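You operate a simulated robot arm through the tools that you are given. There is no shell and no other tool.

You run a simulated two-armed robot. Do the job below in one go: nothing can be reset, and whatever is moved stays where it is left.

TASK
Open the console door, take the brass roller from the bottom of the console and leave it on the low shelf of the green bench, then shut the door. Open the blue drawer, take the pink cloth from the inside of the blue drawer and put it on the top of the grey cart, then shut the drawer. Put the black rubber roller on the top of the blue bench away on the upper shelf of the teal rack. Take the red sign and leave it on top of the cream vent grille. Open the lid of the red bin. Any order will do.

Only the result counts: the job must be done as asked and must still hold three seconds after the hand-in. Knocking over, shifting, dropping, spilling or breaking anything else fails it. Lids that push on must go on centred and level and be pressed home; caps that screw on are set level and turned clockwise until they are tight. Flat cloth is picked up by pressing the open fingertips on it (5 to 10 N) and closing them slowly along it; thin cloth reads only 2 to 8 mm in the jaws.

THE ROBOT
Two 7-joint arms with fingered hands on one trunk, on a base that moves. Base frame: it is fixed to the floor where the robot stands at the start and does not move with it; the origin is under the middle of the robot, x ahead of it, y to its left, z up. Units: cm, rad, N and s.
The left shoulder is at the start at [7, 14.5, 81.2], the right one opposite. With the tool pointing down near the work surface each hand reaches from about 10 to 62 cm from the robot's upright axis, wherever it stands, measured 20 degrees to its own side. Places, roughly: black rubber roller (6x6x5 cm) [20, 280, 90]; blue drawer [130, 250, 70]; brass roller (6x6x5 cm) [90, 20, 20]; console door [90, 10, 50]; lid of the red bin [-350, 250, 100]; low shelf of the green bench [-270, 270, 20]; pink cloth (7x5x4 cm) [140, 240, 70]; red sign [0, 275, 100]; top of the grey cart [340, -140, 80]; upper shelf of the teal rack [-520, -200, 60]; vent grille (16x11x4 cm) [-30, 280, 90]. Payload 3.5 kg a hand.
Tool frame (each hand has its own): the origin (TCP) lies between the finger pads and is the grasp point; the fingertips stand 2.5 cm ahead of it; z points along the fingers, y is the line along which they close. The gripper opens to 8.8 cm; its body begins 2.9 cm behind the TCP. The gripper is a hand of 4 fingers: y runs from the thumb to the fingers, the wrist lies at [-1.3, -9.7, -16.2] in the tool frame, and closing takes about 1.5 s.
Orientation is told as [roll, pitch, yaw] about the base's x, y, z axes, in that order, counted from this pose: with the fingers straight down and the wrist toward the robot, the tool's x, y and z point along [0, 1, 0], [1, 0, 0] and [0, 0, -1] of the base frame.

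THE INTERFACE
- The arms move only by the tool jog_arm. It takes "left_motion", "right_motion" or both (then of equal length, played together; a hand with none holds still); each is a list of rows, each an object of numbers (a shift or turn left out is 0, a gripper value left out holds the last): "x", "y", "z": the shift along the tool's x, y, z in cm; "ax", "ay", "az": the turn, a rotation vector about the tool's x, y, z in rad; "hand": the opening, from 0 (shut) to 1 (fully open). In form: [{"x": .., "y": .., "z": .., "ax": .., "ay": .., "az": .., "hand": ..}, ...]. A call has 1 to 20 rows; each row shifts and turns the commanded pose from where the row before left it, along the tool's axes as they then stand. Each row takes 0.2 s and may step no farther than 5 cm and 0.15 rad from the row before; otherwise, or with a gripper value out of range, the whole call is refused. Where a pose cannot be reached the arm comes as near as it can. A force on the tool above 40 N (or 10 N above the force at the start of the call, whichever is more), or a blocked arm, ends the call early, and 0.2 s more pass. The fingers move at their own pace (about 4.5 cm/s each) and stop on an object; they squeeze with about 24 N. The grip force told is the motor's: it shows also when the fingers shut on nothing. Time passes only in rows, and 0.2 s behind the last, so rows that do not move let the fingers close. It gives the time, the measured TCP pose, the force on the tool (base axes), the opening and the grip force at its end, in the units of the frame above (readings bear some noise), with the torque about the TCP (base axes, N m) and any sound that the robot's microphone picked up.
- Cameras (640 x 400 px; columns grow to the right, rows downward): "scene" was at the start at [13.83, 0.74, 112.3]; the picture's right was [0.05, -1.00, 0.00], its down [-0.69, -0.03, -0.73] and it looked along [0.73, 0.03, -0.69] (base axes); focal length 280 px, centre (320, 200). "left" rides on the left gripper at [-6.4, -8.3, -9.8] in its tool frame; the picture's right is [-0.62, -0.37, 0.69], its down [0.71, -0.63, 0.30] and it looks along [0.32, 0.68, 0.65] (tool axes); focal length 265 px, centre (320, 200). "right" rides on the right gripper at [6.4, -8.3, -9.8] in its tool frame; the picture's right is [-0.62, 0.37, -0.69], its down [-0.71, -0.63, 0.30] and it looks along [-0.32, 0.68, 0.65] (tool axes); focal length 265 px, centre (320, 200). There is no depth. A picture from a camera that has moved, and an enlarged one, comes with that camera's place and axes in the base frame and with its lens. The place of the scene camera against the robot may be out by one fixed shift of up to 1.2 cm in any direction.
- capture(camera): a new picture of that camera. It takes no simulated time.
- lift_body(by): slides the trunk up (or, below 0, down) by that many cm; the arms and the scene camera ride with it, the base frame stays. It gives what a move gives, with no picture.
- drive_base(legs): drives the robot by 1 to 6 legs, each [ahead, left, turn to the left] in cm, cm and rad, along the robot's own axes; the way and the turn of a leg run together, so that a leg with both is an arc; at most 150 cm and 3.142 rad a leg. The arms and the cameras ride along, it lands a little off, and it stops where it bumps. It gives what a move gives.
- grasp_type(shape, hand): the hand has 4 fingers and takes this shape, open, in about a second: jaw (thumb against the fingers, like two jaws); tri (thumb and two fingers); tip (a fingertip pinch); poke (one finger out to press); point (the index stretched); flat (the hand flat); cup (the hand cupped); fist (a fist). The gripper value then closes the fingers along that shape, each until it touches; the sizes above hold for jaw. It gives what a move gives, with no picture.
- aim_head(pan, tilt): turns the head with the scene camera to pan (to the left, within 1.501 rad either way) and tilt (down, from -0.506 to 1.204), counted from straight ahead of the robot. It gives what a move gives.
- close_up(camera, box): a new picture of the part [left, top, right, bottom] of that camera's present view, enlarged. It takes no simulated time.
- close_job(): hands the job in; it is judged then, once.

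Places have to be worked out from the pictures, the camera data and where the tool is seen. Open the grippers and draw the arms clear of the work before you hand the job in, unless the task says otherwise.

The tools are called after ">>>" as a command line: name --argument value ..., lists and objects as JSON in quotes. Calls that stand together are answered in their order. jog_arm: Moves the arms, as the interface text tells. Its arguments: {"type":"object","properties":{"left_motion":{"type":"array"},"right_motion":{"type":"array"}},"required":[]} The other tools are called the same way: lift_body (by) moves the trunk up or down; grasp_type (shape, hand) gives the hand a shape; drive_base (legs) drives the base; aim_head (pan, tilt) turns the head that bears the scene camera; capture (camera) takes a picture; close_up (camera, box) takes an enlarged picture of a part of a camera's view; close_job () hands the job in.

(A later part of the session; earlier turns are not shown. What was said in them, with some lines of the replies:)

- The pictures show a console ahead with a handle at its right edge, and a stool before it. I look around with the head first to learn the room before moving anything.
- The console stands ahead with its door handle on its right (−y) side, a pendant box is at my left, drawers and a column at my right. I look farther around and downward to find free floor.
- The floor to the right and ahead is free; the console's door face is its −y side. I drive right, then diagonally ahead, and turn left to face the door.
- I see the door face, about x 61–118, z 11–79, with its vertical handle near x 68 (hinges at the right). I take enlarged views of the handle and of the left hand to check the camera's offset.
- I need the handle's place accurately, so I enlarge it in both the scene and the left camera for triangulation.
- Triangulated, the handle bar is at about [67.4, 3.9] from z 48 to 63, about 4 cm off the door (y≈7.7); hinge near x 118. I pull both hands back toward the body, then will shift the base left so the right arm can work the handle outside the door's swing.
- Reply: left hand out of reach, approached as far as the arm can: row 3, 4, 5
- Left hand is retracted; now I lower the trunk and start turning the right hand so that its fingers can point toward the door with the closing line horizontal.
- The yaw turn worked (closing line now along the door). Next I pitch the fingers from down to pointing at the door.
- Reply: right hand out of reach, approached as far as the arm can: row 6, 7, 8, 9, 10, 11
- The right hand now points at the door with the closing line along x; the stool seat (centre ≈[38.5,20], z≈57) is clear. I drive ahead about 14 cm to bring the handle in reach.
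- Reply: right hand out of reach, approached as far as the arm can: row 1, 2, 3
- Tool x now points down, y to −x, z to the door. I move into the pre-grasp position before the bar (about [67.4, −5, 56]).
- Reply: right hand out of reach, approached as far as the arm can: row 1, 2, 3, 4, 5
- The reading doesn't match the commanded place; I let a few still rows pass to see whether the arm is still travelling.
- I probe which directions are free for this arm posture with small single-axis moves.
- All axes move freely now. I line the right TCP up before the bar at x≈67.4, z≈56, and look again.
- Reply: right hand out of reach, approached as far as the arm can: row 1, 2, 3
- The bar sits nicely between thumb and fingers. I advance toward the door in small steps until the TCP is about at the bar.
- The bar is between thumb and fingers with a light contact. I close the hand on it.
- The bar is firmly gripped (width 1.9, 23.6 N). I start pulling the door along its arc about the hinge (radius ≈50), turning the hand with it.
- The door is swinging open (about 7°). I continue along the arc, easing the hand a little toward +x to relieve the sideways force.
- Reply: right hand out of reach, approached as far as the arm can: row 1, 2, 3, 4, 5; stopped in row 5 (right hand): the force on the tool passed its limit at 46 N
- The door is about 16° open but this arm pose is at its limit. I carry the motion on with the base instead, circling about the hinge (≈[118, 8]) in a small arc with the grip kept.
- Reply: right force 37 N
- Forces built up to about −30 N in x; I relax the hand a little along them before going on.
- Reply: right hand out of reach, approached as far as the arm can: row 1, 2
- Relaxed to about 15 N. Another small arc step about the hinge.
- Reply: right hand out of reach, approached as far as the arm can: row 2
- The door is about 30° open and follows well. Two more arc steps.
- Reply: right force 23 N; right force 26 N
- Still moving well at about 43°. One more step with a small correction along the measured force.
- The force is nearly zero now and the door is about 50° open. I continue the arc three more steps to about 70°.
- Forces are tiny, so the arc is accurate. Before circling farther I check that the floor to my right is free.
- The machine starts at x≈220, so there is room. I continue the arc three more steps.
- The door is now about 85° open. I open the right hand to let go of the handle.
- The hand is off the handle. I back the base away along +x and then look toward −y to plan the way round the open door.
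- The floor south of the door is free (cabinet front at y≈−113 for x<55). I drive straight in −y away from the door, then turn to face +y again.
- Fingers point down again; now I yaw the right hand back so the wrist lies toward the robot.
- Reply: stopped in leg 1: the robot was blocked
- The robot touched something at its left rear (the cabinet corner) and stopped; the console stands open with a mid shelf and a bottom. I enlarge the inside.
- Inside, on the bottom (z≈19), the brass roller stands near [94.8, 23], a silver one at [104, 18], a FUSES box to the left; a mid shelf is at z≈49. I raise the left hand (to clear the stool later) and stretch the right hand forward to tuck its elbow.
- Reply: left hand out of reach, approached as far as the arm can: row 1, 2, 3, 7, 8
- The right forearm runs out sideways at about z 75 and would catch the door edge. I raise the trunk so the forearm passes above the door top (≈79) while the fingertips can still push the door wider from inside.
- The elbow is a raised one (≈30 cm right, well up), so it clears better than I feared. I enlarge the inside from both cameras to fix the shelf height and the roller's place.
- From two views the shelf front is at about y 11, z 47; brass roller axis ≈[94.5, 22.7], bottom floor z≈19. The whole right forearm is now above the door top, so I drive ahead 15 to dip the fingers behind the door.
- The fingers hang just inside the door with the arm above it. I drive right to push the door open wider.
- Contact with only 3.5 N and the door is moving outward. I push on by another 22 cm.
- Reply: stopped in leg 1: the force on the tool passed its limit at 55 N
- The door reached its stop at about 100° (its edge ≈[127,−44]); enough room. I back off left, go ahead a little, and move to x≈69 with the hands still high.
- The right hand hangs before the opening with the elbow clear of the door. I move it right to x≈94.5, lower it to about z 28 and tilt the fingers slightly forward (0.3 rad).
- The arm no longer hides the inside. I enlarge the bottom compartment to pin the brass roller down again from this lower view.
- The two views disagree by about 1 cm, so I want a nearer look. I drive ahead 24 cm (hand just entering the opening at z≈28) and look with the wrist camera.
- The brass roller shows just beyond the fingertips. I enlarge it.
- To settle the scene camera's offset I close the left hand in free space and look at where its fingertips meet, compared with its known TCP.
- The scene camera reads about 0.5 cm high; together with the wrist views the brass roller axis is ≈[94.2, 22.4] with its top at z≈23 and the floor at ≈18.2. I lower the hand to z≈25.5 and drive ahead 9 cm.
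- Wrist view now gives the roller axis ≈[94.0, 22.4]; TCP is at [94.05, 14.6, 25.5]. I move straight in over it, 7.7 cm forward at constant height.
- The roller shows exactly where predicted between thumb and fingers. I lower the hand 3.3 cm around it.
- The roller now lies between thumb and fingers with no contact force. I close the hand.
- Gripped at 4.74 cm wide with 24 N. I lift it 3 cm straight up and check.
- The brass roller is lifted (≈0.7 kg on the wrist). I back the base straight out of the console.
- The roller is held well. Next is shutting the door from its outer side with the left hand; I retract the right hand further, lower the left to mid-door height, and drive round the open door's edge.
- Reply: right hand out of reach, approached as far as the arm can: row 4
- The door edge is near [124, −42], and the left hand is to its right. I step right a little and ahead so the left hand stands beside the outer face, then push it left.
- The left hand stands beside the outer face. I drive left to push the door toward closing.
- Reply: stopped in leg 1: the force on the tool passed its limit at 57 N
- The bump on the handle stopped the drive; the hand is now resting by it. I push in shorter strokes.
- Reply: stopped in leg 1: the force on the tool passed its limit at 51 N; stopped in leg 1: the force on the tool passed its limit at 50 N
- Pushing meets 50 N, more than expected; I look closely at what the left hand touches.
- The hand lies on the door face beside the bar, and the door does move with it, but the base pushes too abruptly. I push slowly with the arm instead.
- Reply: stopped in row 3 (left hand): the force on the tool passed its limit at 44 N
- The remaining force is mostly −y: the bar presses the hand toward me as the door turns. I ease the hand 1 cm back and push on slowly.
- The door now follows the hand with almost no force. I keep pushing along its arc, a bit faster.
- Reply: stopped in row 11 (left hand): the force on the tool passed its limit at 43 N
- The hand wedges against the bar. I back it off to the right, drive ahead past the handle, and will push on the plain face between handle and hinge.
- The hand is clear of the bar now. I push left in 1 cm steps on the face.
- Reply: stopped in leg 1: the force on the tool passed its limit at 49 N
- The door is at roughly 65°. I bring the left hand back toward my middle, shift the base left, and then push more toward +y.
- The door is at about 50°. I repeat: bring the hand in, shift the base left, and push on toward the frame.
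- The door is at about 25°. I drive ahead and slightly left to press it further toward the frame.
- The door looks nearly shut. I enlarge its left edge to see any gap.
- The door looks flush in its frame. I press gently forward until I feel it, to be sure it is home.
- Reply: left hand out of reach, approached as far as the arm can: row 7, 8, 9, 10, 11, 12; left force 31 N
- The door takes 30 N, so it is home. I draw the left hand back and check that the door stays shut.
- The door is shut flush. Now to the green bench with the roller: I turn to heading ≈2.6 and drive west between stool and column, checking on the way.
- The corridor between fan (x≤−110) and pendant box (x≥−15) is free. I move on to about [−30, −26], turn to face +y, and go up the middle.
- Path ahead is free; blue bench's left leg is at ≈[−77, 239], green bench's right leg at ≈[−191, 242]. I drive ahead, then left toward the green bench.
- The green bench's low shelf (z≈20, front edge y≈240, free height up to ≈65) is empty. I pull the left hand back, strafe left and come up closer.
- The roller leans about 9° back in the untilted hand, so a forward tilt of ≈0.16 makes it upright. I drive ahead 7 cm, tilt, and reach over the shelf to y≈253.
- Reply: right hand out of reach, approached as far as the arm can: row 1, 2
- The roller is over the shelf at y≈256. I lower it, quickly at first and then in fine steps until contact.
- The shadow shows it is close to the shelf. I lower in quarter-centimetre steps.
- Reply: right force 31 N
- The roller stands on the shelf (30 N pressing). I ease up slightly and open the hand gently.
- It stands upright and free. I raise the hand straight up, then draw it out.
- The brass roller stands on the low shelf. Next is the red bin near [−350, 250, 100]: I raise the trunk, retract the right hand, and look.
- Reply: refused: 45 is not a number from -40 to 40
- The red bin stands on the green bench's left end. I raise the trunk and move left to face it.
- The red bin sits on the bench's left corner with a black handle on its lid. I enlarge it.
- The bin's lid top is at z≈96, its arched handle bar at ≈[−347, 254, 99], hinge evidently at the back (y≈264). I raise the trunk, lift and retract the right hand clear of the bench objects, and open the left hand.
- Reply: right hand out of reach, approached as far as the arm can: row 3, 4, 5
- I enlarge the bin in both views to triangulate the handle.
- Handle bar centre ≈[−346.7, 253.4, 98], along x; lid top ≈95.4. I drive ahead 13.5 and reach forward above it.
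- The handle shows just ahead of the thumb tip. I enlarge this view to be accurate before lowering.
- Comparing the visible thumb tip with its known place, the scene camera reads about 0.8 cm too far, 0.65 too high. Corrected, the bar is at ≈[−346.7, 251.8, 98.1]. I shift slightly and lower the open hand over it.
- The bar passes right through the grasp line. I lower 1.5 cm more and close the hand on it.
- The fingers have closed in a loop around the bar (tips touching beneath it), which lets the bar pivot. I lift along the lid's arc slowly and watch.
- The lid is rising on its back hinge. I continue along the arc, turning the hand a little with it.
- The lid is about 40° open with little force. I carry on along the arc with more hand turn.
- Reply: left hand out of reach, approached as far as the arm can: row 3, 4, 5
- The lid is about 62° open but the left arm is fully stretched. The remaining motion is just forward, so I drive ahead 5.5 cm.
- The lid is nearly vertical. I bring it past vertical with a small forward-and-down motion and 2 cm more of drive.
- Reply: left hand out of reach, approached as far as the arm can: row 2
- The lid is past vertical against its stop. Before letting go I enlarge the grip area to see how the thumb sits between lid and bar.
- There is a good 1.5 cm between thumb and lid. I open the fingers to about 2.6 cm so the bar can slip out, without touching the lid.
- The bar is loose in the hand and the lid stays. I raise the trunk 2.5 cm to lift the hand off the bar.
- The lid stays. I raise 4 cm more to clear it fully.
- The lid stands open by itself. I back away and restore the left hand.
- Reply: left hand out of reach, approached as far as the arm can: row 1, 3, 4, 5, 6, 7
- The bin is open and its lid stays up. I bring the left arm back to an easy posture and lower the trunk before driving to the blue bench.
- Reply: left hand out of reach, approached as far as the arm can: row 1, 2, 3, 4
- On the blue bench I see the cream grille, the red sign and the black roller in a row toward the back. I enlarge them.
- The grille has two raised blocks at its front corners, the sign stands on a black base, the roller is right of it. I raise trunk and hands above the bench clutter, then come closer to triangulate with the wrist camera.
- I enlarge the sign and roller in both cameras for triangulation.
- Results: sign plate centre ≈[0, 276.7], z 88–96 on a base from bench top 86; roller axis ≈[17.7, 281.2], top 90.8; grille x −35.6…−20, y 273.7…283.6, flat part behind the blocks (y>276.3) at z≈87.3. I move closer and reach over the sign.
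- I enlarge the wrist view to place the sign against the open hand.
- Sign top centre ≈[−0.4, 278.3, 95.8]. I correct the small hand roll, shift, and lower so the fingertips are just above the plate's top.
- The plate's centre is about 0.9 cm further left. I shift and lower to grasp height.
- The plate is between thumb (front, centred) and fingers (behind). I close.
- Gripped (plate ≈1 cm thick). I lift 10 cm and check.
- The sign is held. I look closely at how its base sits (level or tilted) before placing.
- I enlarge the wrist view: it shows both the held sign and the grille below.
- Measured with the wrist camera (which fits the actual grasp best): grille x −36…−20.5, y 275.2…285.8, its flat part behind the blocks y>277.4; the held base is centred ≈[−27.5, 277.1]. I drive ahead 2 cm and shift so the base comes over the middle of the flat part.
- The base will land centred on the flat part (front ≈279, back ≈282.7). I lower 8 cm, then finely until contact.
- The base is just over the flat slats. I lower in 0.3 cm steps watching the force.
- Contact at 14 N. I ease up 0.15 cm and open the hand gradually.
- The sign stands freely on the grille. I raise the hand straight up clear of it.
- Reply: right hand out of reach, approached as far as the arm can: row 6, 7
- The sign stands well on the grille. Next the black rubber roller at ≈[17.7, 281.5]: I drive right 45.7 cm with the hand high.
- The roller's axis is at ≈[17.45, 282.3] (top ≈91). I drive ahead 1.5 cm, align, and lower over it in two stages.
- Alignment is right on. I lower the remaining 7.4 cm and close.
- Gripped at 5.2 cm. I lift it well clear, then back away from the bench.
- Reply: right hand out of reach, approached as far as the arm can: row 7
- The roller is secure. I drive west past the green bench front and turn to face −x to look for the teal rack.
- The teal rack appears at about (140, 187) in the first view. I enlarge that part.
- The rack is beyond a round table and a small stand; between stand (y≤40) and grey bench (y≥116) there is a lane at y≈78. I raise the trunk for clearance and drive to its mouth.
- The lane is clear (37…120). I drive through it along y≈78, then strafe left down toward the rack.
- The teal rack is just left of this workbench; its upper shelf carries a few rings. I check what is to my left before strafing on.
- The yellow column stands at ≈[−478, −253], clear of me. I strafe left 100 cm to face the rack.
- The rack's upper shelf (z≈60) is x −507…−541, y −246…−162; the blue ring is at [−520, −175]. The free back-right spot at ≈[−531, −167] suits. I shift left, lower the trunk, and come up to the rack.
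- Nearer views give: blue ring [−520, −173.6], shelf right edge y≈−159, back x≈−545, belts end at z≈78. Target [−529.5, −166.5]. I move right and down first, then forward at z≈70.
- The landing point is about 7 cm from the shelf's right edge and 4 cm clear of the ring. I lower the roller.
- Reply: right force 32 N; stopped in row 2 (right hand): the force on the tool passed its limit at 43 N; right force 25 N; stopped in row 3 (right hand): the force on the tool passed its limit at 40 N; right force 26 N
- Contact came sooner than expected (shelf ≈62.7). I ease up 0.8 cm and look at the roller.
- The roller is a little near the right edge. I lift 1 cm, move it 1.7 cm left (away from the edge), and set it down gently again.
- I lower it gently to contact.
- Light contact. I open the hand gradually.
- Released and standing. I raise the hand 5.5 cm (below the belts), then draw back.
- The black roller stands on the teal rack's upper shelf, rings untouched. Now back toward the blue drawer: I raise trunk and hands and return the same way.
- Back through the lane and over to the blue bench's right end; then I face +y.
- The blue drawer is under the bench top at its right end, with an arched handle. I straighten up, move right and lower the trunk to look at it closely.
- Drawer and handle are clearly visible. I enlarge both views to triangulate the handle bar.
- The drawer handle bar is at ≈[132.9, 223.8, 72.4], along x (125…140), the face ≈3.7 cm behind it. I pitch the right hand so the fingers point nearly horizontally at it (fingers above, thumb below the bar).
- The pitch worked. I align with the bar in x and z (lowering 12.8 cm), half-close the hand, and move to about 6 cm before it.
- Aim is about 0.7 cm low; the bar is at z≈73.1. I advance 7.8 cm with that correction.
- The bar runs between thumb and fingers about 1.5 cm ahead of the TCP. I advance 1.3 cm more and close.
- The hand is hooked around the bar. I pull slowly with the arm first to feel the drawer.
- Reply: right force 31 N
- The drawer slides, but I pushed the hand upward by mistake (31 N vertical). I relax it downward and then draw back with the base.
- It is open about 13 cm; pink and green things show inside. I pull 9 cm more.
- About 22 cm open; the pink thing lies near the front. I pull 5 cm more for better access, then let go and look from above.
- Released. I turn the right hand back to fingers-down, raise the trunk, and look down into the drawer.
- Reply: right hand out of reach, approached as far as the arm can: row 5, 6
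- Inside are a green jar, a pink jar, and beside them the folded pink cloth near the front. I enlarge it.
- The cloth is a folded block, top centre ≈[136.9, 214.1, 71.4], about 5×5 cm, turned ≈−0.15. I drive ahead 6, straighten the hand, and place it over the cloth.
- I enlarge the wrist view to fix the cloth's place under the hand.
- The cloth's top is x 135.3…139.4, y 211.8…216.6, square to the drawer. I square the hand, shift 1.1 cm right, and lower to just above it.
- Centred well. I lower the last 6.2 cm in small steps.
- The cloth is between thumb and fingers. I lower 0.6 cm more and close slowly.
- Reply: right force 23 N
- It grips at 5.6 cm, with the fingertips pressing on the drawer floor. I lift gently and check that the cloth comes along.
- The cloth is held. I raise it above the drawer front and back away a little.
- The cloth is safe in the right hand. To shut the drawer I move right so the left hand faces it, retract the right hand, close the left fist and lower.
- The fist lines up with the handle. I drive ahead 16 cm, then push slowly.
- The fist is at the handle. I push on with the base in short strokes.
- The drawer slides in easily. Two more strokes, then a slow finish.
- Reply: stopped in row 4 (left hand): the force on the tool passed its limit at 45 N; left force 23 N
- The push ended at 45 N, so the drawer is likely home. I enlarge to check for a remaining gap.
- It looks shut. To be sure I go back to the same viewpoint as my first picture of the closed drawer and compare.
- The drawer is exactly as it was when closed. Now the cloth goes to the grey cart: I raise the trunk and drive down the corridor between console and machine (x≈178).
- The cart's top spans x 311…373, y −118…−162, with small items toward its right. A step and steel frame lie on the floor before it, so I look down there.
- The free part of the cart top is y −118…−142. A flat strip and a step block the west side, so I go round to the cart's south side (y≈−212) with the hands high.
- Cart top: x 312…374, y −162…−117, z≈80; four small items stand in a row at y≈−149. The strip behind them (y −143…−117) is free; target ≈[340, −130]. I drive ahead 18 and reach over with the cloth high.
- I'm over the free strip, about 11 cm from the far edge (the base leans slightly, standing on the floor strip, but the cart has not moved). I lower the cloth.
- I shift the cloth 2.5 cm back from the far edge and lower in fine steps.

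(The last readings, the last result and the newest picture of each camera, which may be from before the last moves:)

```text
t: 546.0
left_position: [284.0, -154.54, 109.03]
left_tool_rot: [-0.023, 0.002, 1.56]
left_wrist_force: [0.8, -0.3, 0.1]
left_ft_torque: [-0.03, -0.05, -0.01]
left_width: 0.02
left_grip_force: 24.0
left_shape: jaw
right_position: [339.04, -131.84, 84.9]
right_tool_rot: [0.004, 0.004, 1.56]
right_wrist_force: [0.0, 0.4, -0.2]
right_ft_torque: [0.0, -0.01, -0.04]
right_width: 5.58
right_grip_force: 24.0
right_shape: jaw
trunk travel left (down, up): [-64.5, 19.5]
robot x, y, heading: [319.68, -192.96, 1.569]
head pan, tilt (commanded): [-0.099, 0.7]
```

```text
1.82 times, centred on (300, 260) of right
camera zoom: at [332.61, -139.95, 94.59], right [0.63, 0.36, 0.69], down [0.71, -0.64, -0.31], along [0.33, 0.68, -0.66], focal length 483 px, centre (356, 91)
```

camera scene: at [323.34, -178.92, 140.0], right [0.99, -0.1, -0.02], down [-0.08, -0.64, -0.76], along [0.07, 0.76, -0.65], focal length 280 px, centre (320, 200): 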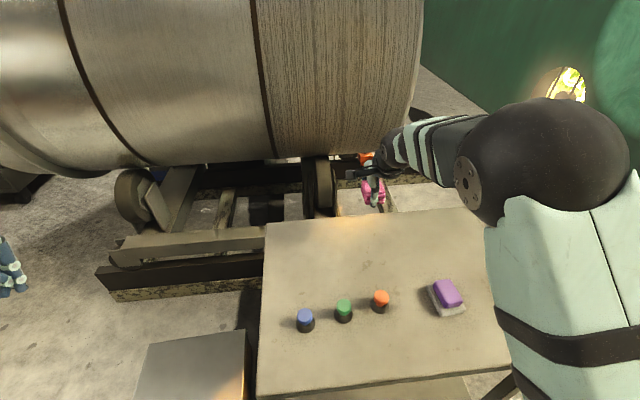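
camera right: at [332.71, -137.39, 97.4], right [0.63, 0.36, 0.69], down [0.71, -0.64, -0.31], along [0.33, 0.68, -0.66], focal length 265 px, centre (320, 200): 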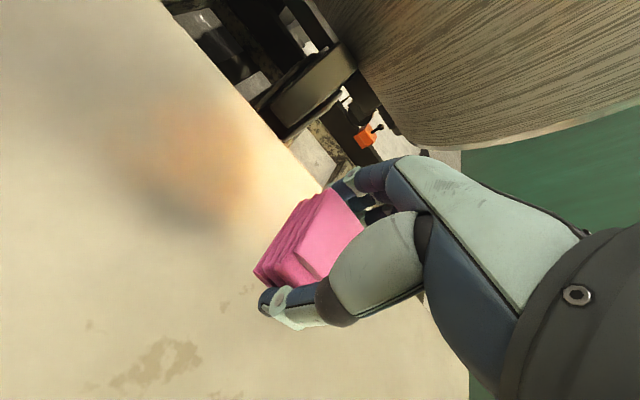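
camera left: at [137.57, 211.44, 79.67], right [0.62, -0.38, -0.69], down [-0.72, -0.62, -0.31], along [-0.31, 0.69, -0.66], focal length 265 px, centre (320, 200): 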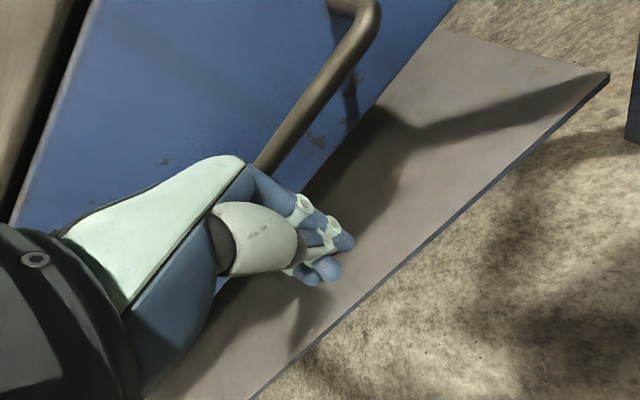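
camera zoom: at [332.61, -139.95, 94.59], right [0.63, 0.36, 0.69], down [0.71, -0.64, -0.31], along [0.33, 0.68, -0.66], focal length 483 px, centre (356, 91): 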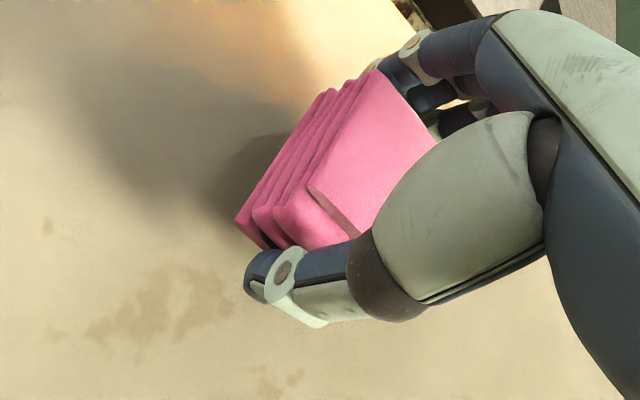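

The shadow shows about a centimetre to go. I continue finely.

>>> jog_arm --right_motion '[{"z": 0.3}, {"z": 0.3}, {"z": 0.2}, {}]'

>>> jog_arm --right_motion '[{"z": 0.3}, {"z": 0.3}, {}]'

>>> jog_arm --right_motion '[{"z": 0.3}, {"z": 0.2}, {}]'

```text
t: 547.0
left_position: [284.04, -154.45, 109.08]
left_tool_rot: [-0.021, 0.006, 1.561]
left_wrist_force: [-0.3, 0.4, 0.5]
left_ft_torque: [-0.02, -0.01, 0.01]
left_width: 0.0
left_grip_force: 23.8
left_shape: jaw
right_position: [339.1, -131.64, 84.15]
right_tool_rot: [0.003, 0.003, 1.56]
right_wrist_force: [0.4, -0.5, -1.1]
right_ft_torque: [0.01, 0.02, 0.0]
right_width: 5.53
right_grip_force: 23.8
right_shape: jaw
trunk travel left (down, up): [-64.5, 19.5]
robot x, y, heading: [319.21, -192.96, 1.566]
head pan, tilt (commanded): [-0.099, 0.7]
```

```text
t: 547.8
left_position: [284.05, -154.48, 109.03]
left_tool_rot: [-0.023, 0.006, 1.559]
left_wrist_force: [-0.4, 0.3, -1.2]
left_ft_torque: [0.03, -0.02, -0.01]
left_width: 0.0
left_grip_force: 23.7
left_shape: jaw
right_position: [338.99, -131.77, 83.43]
right_tool_rot: [0.005, 0.005, 1.56]
right_wrist_force: [0.3, -0.6, 0.2]
right_ft_torque: [0.01, 0.02, 0.02]
right_width: 5.54
right_grip_force: 23.8
right_shape: jaw
trunk travel left (down, up): [-64.5, 19.5]
robot x, y, heading: [319.38, -193.15, 1.57]
head pan, tilt (commanded): [-0.099, 0.7]
```

```text
t: 548.6
left_position: [284.02, -154.55, 108.99]
left_tool_rot: [-0.023, 0.005, 1.561]
left_wrist_force: [-0.8, 0.0, 0.0]
left_ft_torque: [-0.01, 0.0, 0.02]
left_width: 0.01
left_grip_force: 23.9
left_shape: jaw
right_position: [339.01, -131.67, 82.86]
right_tool_rot: [0.005, 0.005, 1.56]
right_wrist_force: [-0.2, -0.4, -1.4]
right_ft_torque: [0.04, 0.01, -0.02]
right_width: 5.57
right_grip_force: 24.0
right_shape: jaw
trunk travel left (down, up): [-64.5, 19.5]
robot x, y, heading: [319.48, -192.64, 1.569]
head pan, tilt (commanded): [-0.099, 0.7]
```

>>> close_up --camera "right" --box '[160, 150, 440, 370]'

>>> jog_arm --right_motion '[{"z": 0.3}, {"z": 0.3}, {}]'

>>> jog_arm --right_motion '[{"z": 0.3}, {"z": 0.2}, {}]'

```text
1.82 times, centred on (300, 260) of right
camera zoom: at [332.6, -139.97, 92.66], right [0.63, 0.36, 0.69], down [0.71, -0.64, -0.31], along [0.33, 0.68, -0.66], focal length 483 px, centre (356, 91)
```

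zoom: 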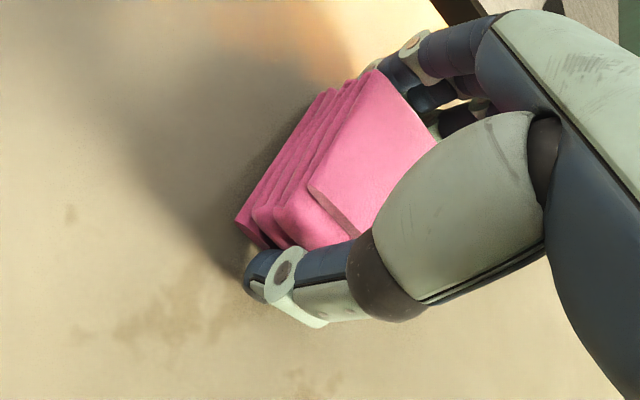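

```text
t: 549.4
left_position: [283.96, -154.6, 109.2]
left_tool_rot: [-0.023, 0.005, 1.561]
left_wrist_force: [0.4, 0.7, 0.2]
left_ft_torque: [-0.01, 0.04, 0.0]
left_width: 0.04
left_grip_force: 23.9
left_shape: jaw
right_position: [339.06, -131.71, 82.58]
right_tool_rot: [0.005, -0.001, 1.561]
right_wrist_force: [0.2, 0.4, 6.6]
right_ft_torque: [0.05, -0.04, -0.01]
right_width: 5.55
right_grip_force: 23.8
right_shape: jaw
trunk travel left (down, up): [-64.5, 19.5]
robot x, y, heading: [319.38, -192.7, 1.572]
head pan, tilt (commanded): [-0.099, 0.7]
```

```text
t: 550.2
left_position: [283.98, -154.94, 109.21]
left_tool_rot: [-0.025, 0.001, 1.56]
left_wrist_force: [0.5, -0.3, 0.0]
left_ft_torque: [-0.03, 0.03, 0.0]
left_width: 0.0
left_grip_force: 23.5
left_shape: jaw
right_position: [338.9, -131.69, 82.57]
right_tool_rot: [0.004, -0.01, 1.56]
right_wrist_force: [1.0, 2.2, 33.7]
right_ft_torque: [-1.11, 0.07, 0.01]
right_width: 5.5
right_grip_force: 23.9
right_shape: jaw
trunk travel left (down, up): [-64.5, 19.5]
robot x, y, heading: [319.44, -192.86, 1.569]
head pan, tilt (commanded): [-0.099, 0.7]
```

Contact. I ease up 0.45 cm and open the hand gently.

>>> jog_arm --right_motion '[{"z": -0.25}, {"z": -0.2}, {"hand": 0.66}, {"hand": 0.7}, {"hand": 0.78}, {"hand": 0.88}, {"hand": 1}, {"hand": 1}, {"hand": 1}]'

>>> close_up --camera "right" --box '[160, 150, 440, 370]'

```text
t: 552.2
left_position: [283.94, -154.85, 109.19]
left_tool_rot: [-0.024, 0.0, 1.561]
left_wrist_force: [-0.7, -0.2, 0.9]
left_ft_torque: [-0.01, -0.01, 0.02]
left_width: 0.01
left_grip_force: 24.0
left_shape: jaw
right_position: [339.05, -131.97, 82.4]
right_tool_rot: [0.006, -0.001, 1.561]
right_wrist_force: [1.0, -5.8, 13.8]
right_ft_torque: [0.49, -0.11, -0.06]
right_width: 8.33
right_grip_force: 0.0
right_shape: jaw
trunk travel left (down, up): [-64.5, 19.5]
robot x, y, heading: [319.69, -192.55, 1.568]
head pan, tilt (commanded): [-0.099, 0.7]
```

```text
1.82 times, centred on (300, 260) of right
camera zoom: at [332.55, -140.28, 92.2], right [0.63, 0.36, 0.69], down [0.71, -0.64, -0.31], along [0.33, 0.68, -0.66], focal length 483 px, centre (356, 91)
```

zoom: 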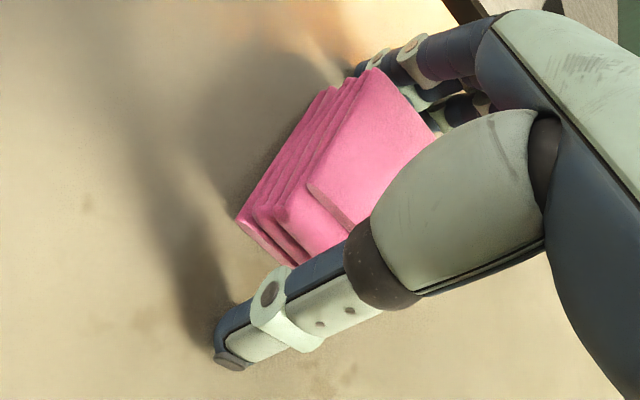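

The cloth lies on the cart; the thumb tip just touches the top. I raise the hand straight up.

>>> jog_arm --right_motion '[{"z": -0.5}, {"z": -1}, {"z": -1.5}, {"z": -2}, {"z": -3}, {"z": -3}, {"z": -3}, {"z": -3}]'

>>> capture --camera "right"

>>> capture --camera "scene"

```text
t: 554.0
left_position: [284.08, -154.69, 109.03]
left_tool_rot: [-0.023, 0.005, 1.562]
left_wrist_force: [0.1, 0.0, -0.2]
left_ft_torque: [-0.02, 0.01, 0.01]
left_width: 0.03
left_grip_force: 23.9
left_shape: jaw
right_position: [339.1, -131.74, 99.45]
right_tool_rot: [0.004, 0.004, 1.561]
right_wrist_force: [-0.2, 0.7, 0.2]
right_ft_torque: [0.02, -0.03, 0.01]
right_width: 8.77
right_grip_force: 0.1
right_shape: jaw
trunk travel left (down, up): [-64.5, 19.5]
robot x, y, heading: [319.6, -192.75, 1.566]
head pan, tilt (commanded): [-0.099, 0.7]
```

```text
taken
camera right: at [332.61, -140.0, 109.13], right [0.63, 0.36, 0.69], down [0.71, -0.64, -0.31], along [0.33, 0.68, -0.66], focal length 265 px, centre (320, 200)
```

right: 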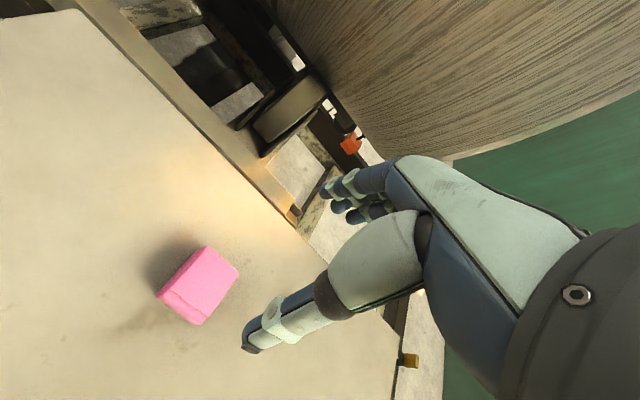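

```text
taken
camera scene: at [323.29, -179.15, 140.02], right [0.99, -0.1, -0.02], down [-0.08, -0.64, -0.76], along [0.07, 0.76, -0.64], focal length 280 px, centre (320, 200)
```

scene: 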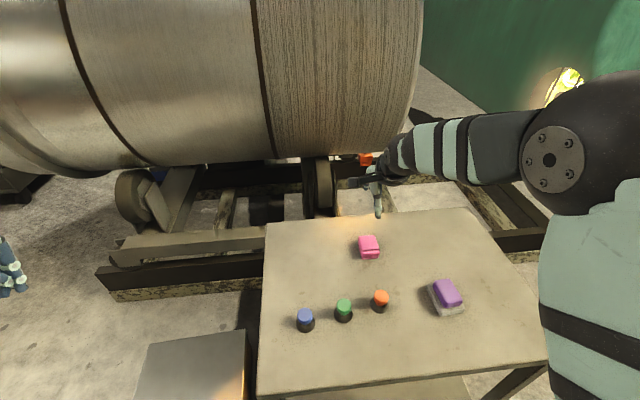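

The cloth lies on the cart top. I back off to the former viewpoint to compare that nothing else moved.

>>> jog_arm --right_motion '[{"z": -2}, {"z": -2}, {"z": -2}]'

>>> drive_base --legs '[[-19.5, 0, 0]]'

>>> capture --camera "scene"

```text
t: 554.8
left_position: [284.08, -154.39, 109.0]
left_tool_rot: [-0.023, 0.006, 1.561]
left_wrist_force: [0.0, -0.1, -0.1]
left_ft_torque: [0.03, 0.01, 0.0]
left_width: 0.0
left_grip_force: 23.8
left_shape: jaw
right_position: [339.21, -131.58, 105.3]
right_tool_rot: [0.006, 0.004, 1.56]
right_wrist_force: [-0.8, -0.1, 0.5]
right_ft_torque: [0.0, 0.0, 0.0]
right_width: 8.8
right_grip_force: 0.0
right_shape: jaw
trunk travel left (down, up): [-64.5, 19.5]
robot x, y, heading: [319.51, -192.64, 1.572]
head pan, tilt (commanded): [-0.099, 0.7]
```

```text
t: 556.4
left_position: [283.98, -173.78, 108.87]
left_tool_rot: [-0.024, 0.007, 1.558]
left_wrist_force: [0.7, 0.5, -0.1]
left_ft_torque: [-0.03, 0.03, 0.01]
left_width: 0.0
left_grip_force: 23.6
left_shape: jaw
right_position: [339.04, -150.78, 105.17]
right_tool_rot: [0.006, 0.006, 1.56]
right_wrist_force: [0.6, -0.7, 0.1]
right_ft_torque: [0.0, -0.01, -0.01]
right_width: 8.76
right_grip_force: 0.0
right_shape: jaw
trunk travel left (down, up): [-64.5, 19.5]
robot x, y, heading: [319.72, -212.06, 1.57]
head pan, tilt (commanded): [-0.099, 0.7]
```

```text
taken
camera scene: at [321.08, -198.18, 139.77], right [0.99, -0.1, 0.0], down [-0.07, -0.64, -0.76], along [0.08, 0.76, -0.65], focal length 280 px, centre (320, 200)
```

scene: 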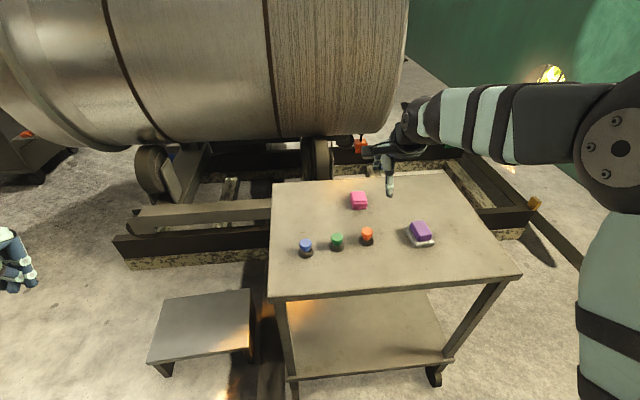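

Everything sits as before (only shifted by my 1 cm different viewpoint). I check the console door from here.

>>> aim_head --pan 0.81 --tilt 0.3

>>> capture --camera "scene"

```text
t: 557.6
left_position: [283.78, -173.83, 108.93]
left_tool_rot: [-0.025, 0.005, 1.559]
left_wrist_force: [0.3, -0.1, -0.6]
left_ft_torque: [-0.01, 0.03, 0.0]
left_width: 0.0
left_grip_force: 23.9
left_shape: jaw
right_position: [338.98, -150.91, 105.13]
right_tool_rot: [0.004, 0.006, 1.561]
right_wrist_force: [-1.0, -0.7, 0.4]
right_ft_torque: [0.0, 0.0, 0.0]
right_width: 8.77
right_grip_force: 0.0
right_shape: jaw
trunk travel left (down, up): [-64.5, 19.5]
robot x, y, heading: [319.24, -212.25, 1.572]
head pan, tilt (commanded): [0.81, 0.3]
```

```text
taken
camera scene: at [313.31, -200.36, 143.4], right [0.69, 0.72, 0.0], down [0.21, -0.2, -0.96], along [-0.69, 0.66, -0.3], focal length 280 px, centre (320, 200)
```

scene: 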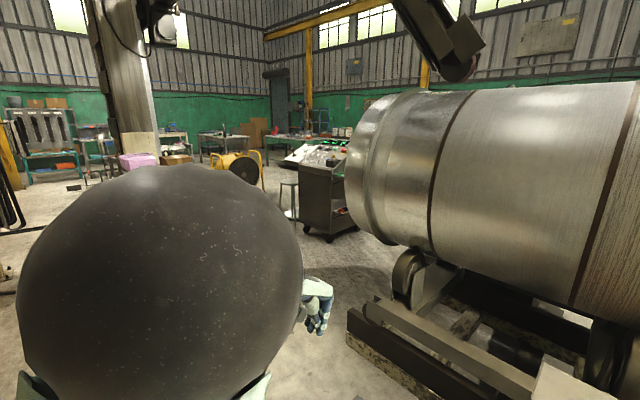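

>>> close_up --camera "scene" --box '[250, 120, 370, 250]'

>>> close_up --camera "scene" --box '[0, 90, 120, 200]'

```text
3.08 times, centred on (310, 185) of scene
camera zoom: at [313.31, -200.36, 143.4], right [0.69, 0.72, 0.0], down [0.21, -0.2, -0.96], along [-0.69, 0.66, -0.3], focal length 860 px, centre (351, 246)
```

zoom: 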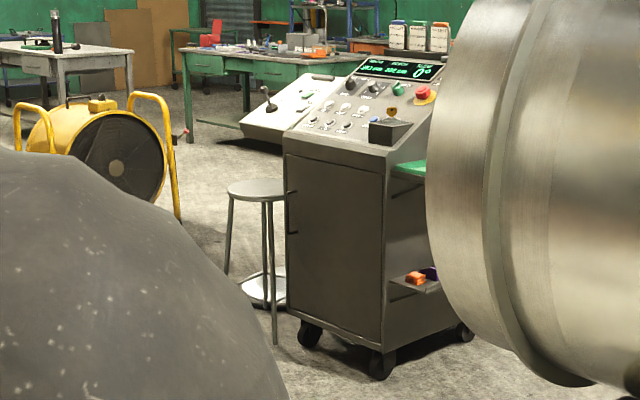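

```text
3.64 times, centred on (60, 145) of scene
camera zoom: at [313.31, -200.36, 143.4], right [0.69, 0.72, 0.0], down [0.21, -0.2, -0.96], along [-0.69, 0.66, -0.3], focal length 1017 px, centre (1266, 400)
```

zoom: 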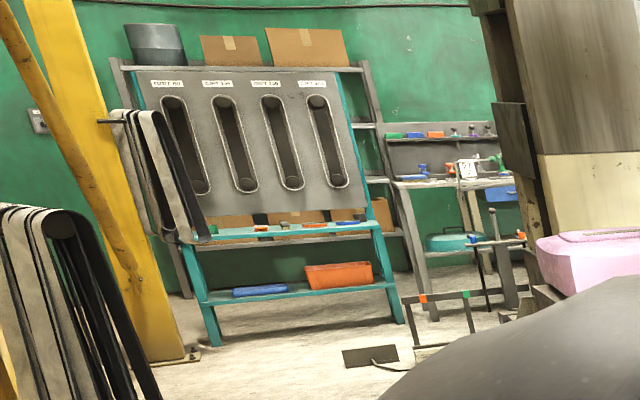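

Door shut, red bin open, rack fine. I open the left hand, draw the arms back from the cart, and then hand in.

>>> jog_arm --left_motion '[{"hand": 1}, {"hand": 1}, {"hand": 1}, {"hand": 1}, {"hand": 1}, {"hand": 1}, {"hand": 1}]' --right_motion '[{"y": -3, "hand": 1}, {"y": -3}, {"y": -3}, {"y": -3}, {"y": -3}, {"y": -2}, {}]'

>>> drive_base --legs '[[-7, 30, 0]]'

>>> aim_head --pan -0.6 --tilt 0.5

>>> capture --camera "scene"

```text
t: 559.2
left_position: [283.97, -173.86, 108.9]
left_tool_rot: [-0.025, 0.005, 1.558]
left_wrist_force: [-0.1, -0.5, -0.9]
left_ft_torque: [-0.01, -0.03, 0.05]
left_width: 8.76
left_grip_force: 0.0
left_shape: jaw
right_position: [338.83, -167.81, 105.18]
right_tool_rot: [0.005, 0.002, 1.564]
right_wrist_force: [0.1, 0.1, -0.1]
right_ft_torque: [0.04, -0.01, 0.0]
right_width: 8.78
right_grip_force: 0.1
right_shape: jaw
right hand out of reach, approached as far as the arm can: row 4
trunk travel left (down, up): [-64.5, 19.5]
robot x, y, heading: [319.42, -212.13, 1.566]
head pan, tilt (commanded): [0.81, 0.3]
```

```text
t: 561.3
left_position: [253.68, -180.72, 108.91]
left_tool_rot: [-0.023, 0.005, 1.562]
left_wrist_force: [0.0, -0.9, -1.1]
left_ft_torque: [0.01, 0.01, 0.04]
left_width: 8.74
left_grip_force: 0.1
left_shape: jaw
right_position: [308.71, -174.95, 105.27]
right_tool_rot: [0.006, 0.006, 1.562]
right_wrist_force: [-0.3, 0.0, -0.1]
right_ft_torque: [0.02, 0.01, -0.01]
right_width: 8.76
right_grip_force: 0.1
right_shape: jaw
trunk travel left (down, up): [-64.5, 19.5]
robot x, y, heading: [289.04, -219.34, 1.568]
head pan, tilt (commanded): [0.81, 0.3]
```

```text
t: 562.8
left_position: [253.66, -180.84, 108.85]
left_tool_rot: [-0.024, 0.004, 1.561]
left_wrist_force: [0.1, 0.3, 0.2]
left_ft_torque: [0.0, 0.03, 0.04]
left_width: 8.8
left_grip_force: 0.0
left_shape: jaw
right_position: [308.62, -174.84, 105.28]
right_tool_rot: [0.005, 0.005, 1.562]
right_wrist_force: [0.5, 0.4, 0.0]
right_ft_torque: [0.02, 0.0, 0.01]
right_width: 8.76
right_grip_force: 0.3
right_shape: jaw
trunk travel left (down, up): [-64.5, 19.5]
robot x, y, heading: [289.04, -219.08, 1.569]
head pan, tilt (commanded): [-0.6, 0.499]
```

```text
taken
camera scene: at [295.02, -206.26, 141.56], right [0.83, -0.56, 0.0], down [-0.27, -0.4, -0.88], along [0.5, 0.72, -0.48], focal length 280 px, centre (320, 200)
```

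scene: 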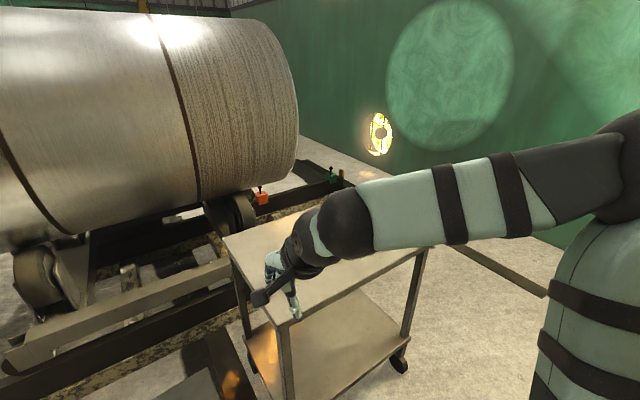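

Both hands are open and clear of the work, all items are in place. I hand the job in.

>>> close_job

```text
The job is handed in.
```

I've handed the job in with every part of the task done. The judge's result hasn't come back.

| Task | How it was left | Last checked |
|---|---|---|
| Brass roller | Upright on the low shelf of the green bench | Right after placing |
| Console door | Shut flush | From across the room near the end |
| Pink cloth | On top of the grey cart, behind the four small items | After placing; those items and the cart hadn't moved |
| Blue drawer | Shut | Matches my first picture of it closed |
| Black rubber roller | On the upper shelf of the teal rack | After placing, and the rack again from across the room; the rings beside it hadn't moved |
| Red sign | Standing on the flat part of the vent grille | Right after placing; not looked at again after I pushed the drawer shut |
| Red bin lid | Past vertical and staying open by itself | From across the room near the end |

Three moments could matter to the judging:
- **Cabinet:** the base bumped the grey cabinet once while I was going round the open console door, and stopped there. I didn't check the cabinet afterwards.
- **Floor by the cart:** the base tilted slightly near the cart, probably on the strip lying on the floor there. The cart had not moved.
- **Hard contacts:** pushing the console door and shutting the drawer each hit the 40 N limit (about 57 N at the most), and so did setting the black roller down. Nothing came loose or moved that I could see.

Both grippers are open, and the arms are drawn back from the cart.
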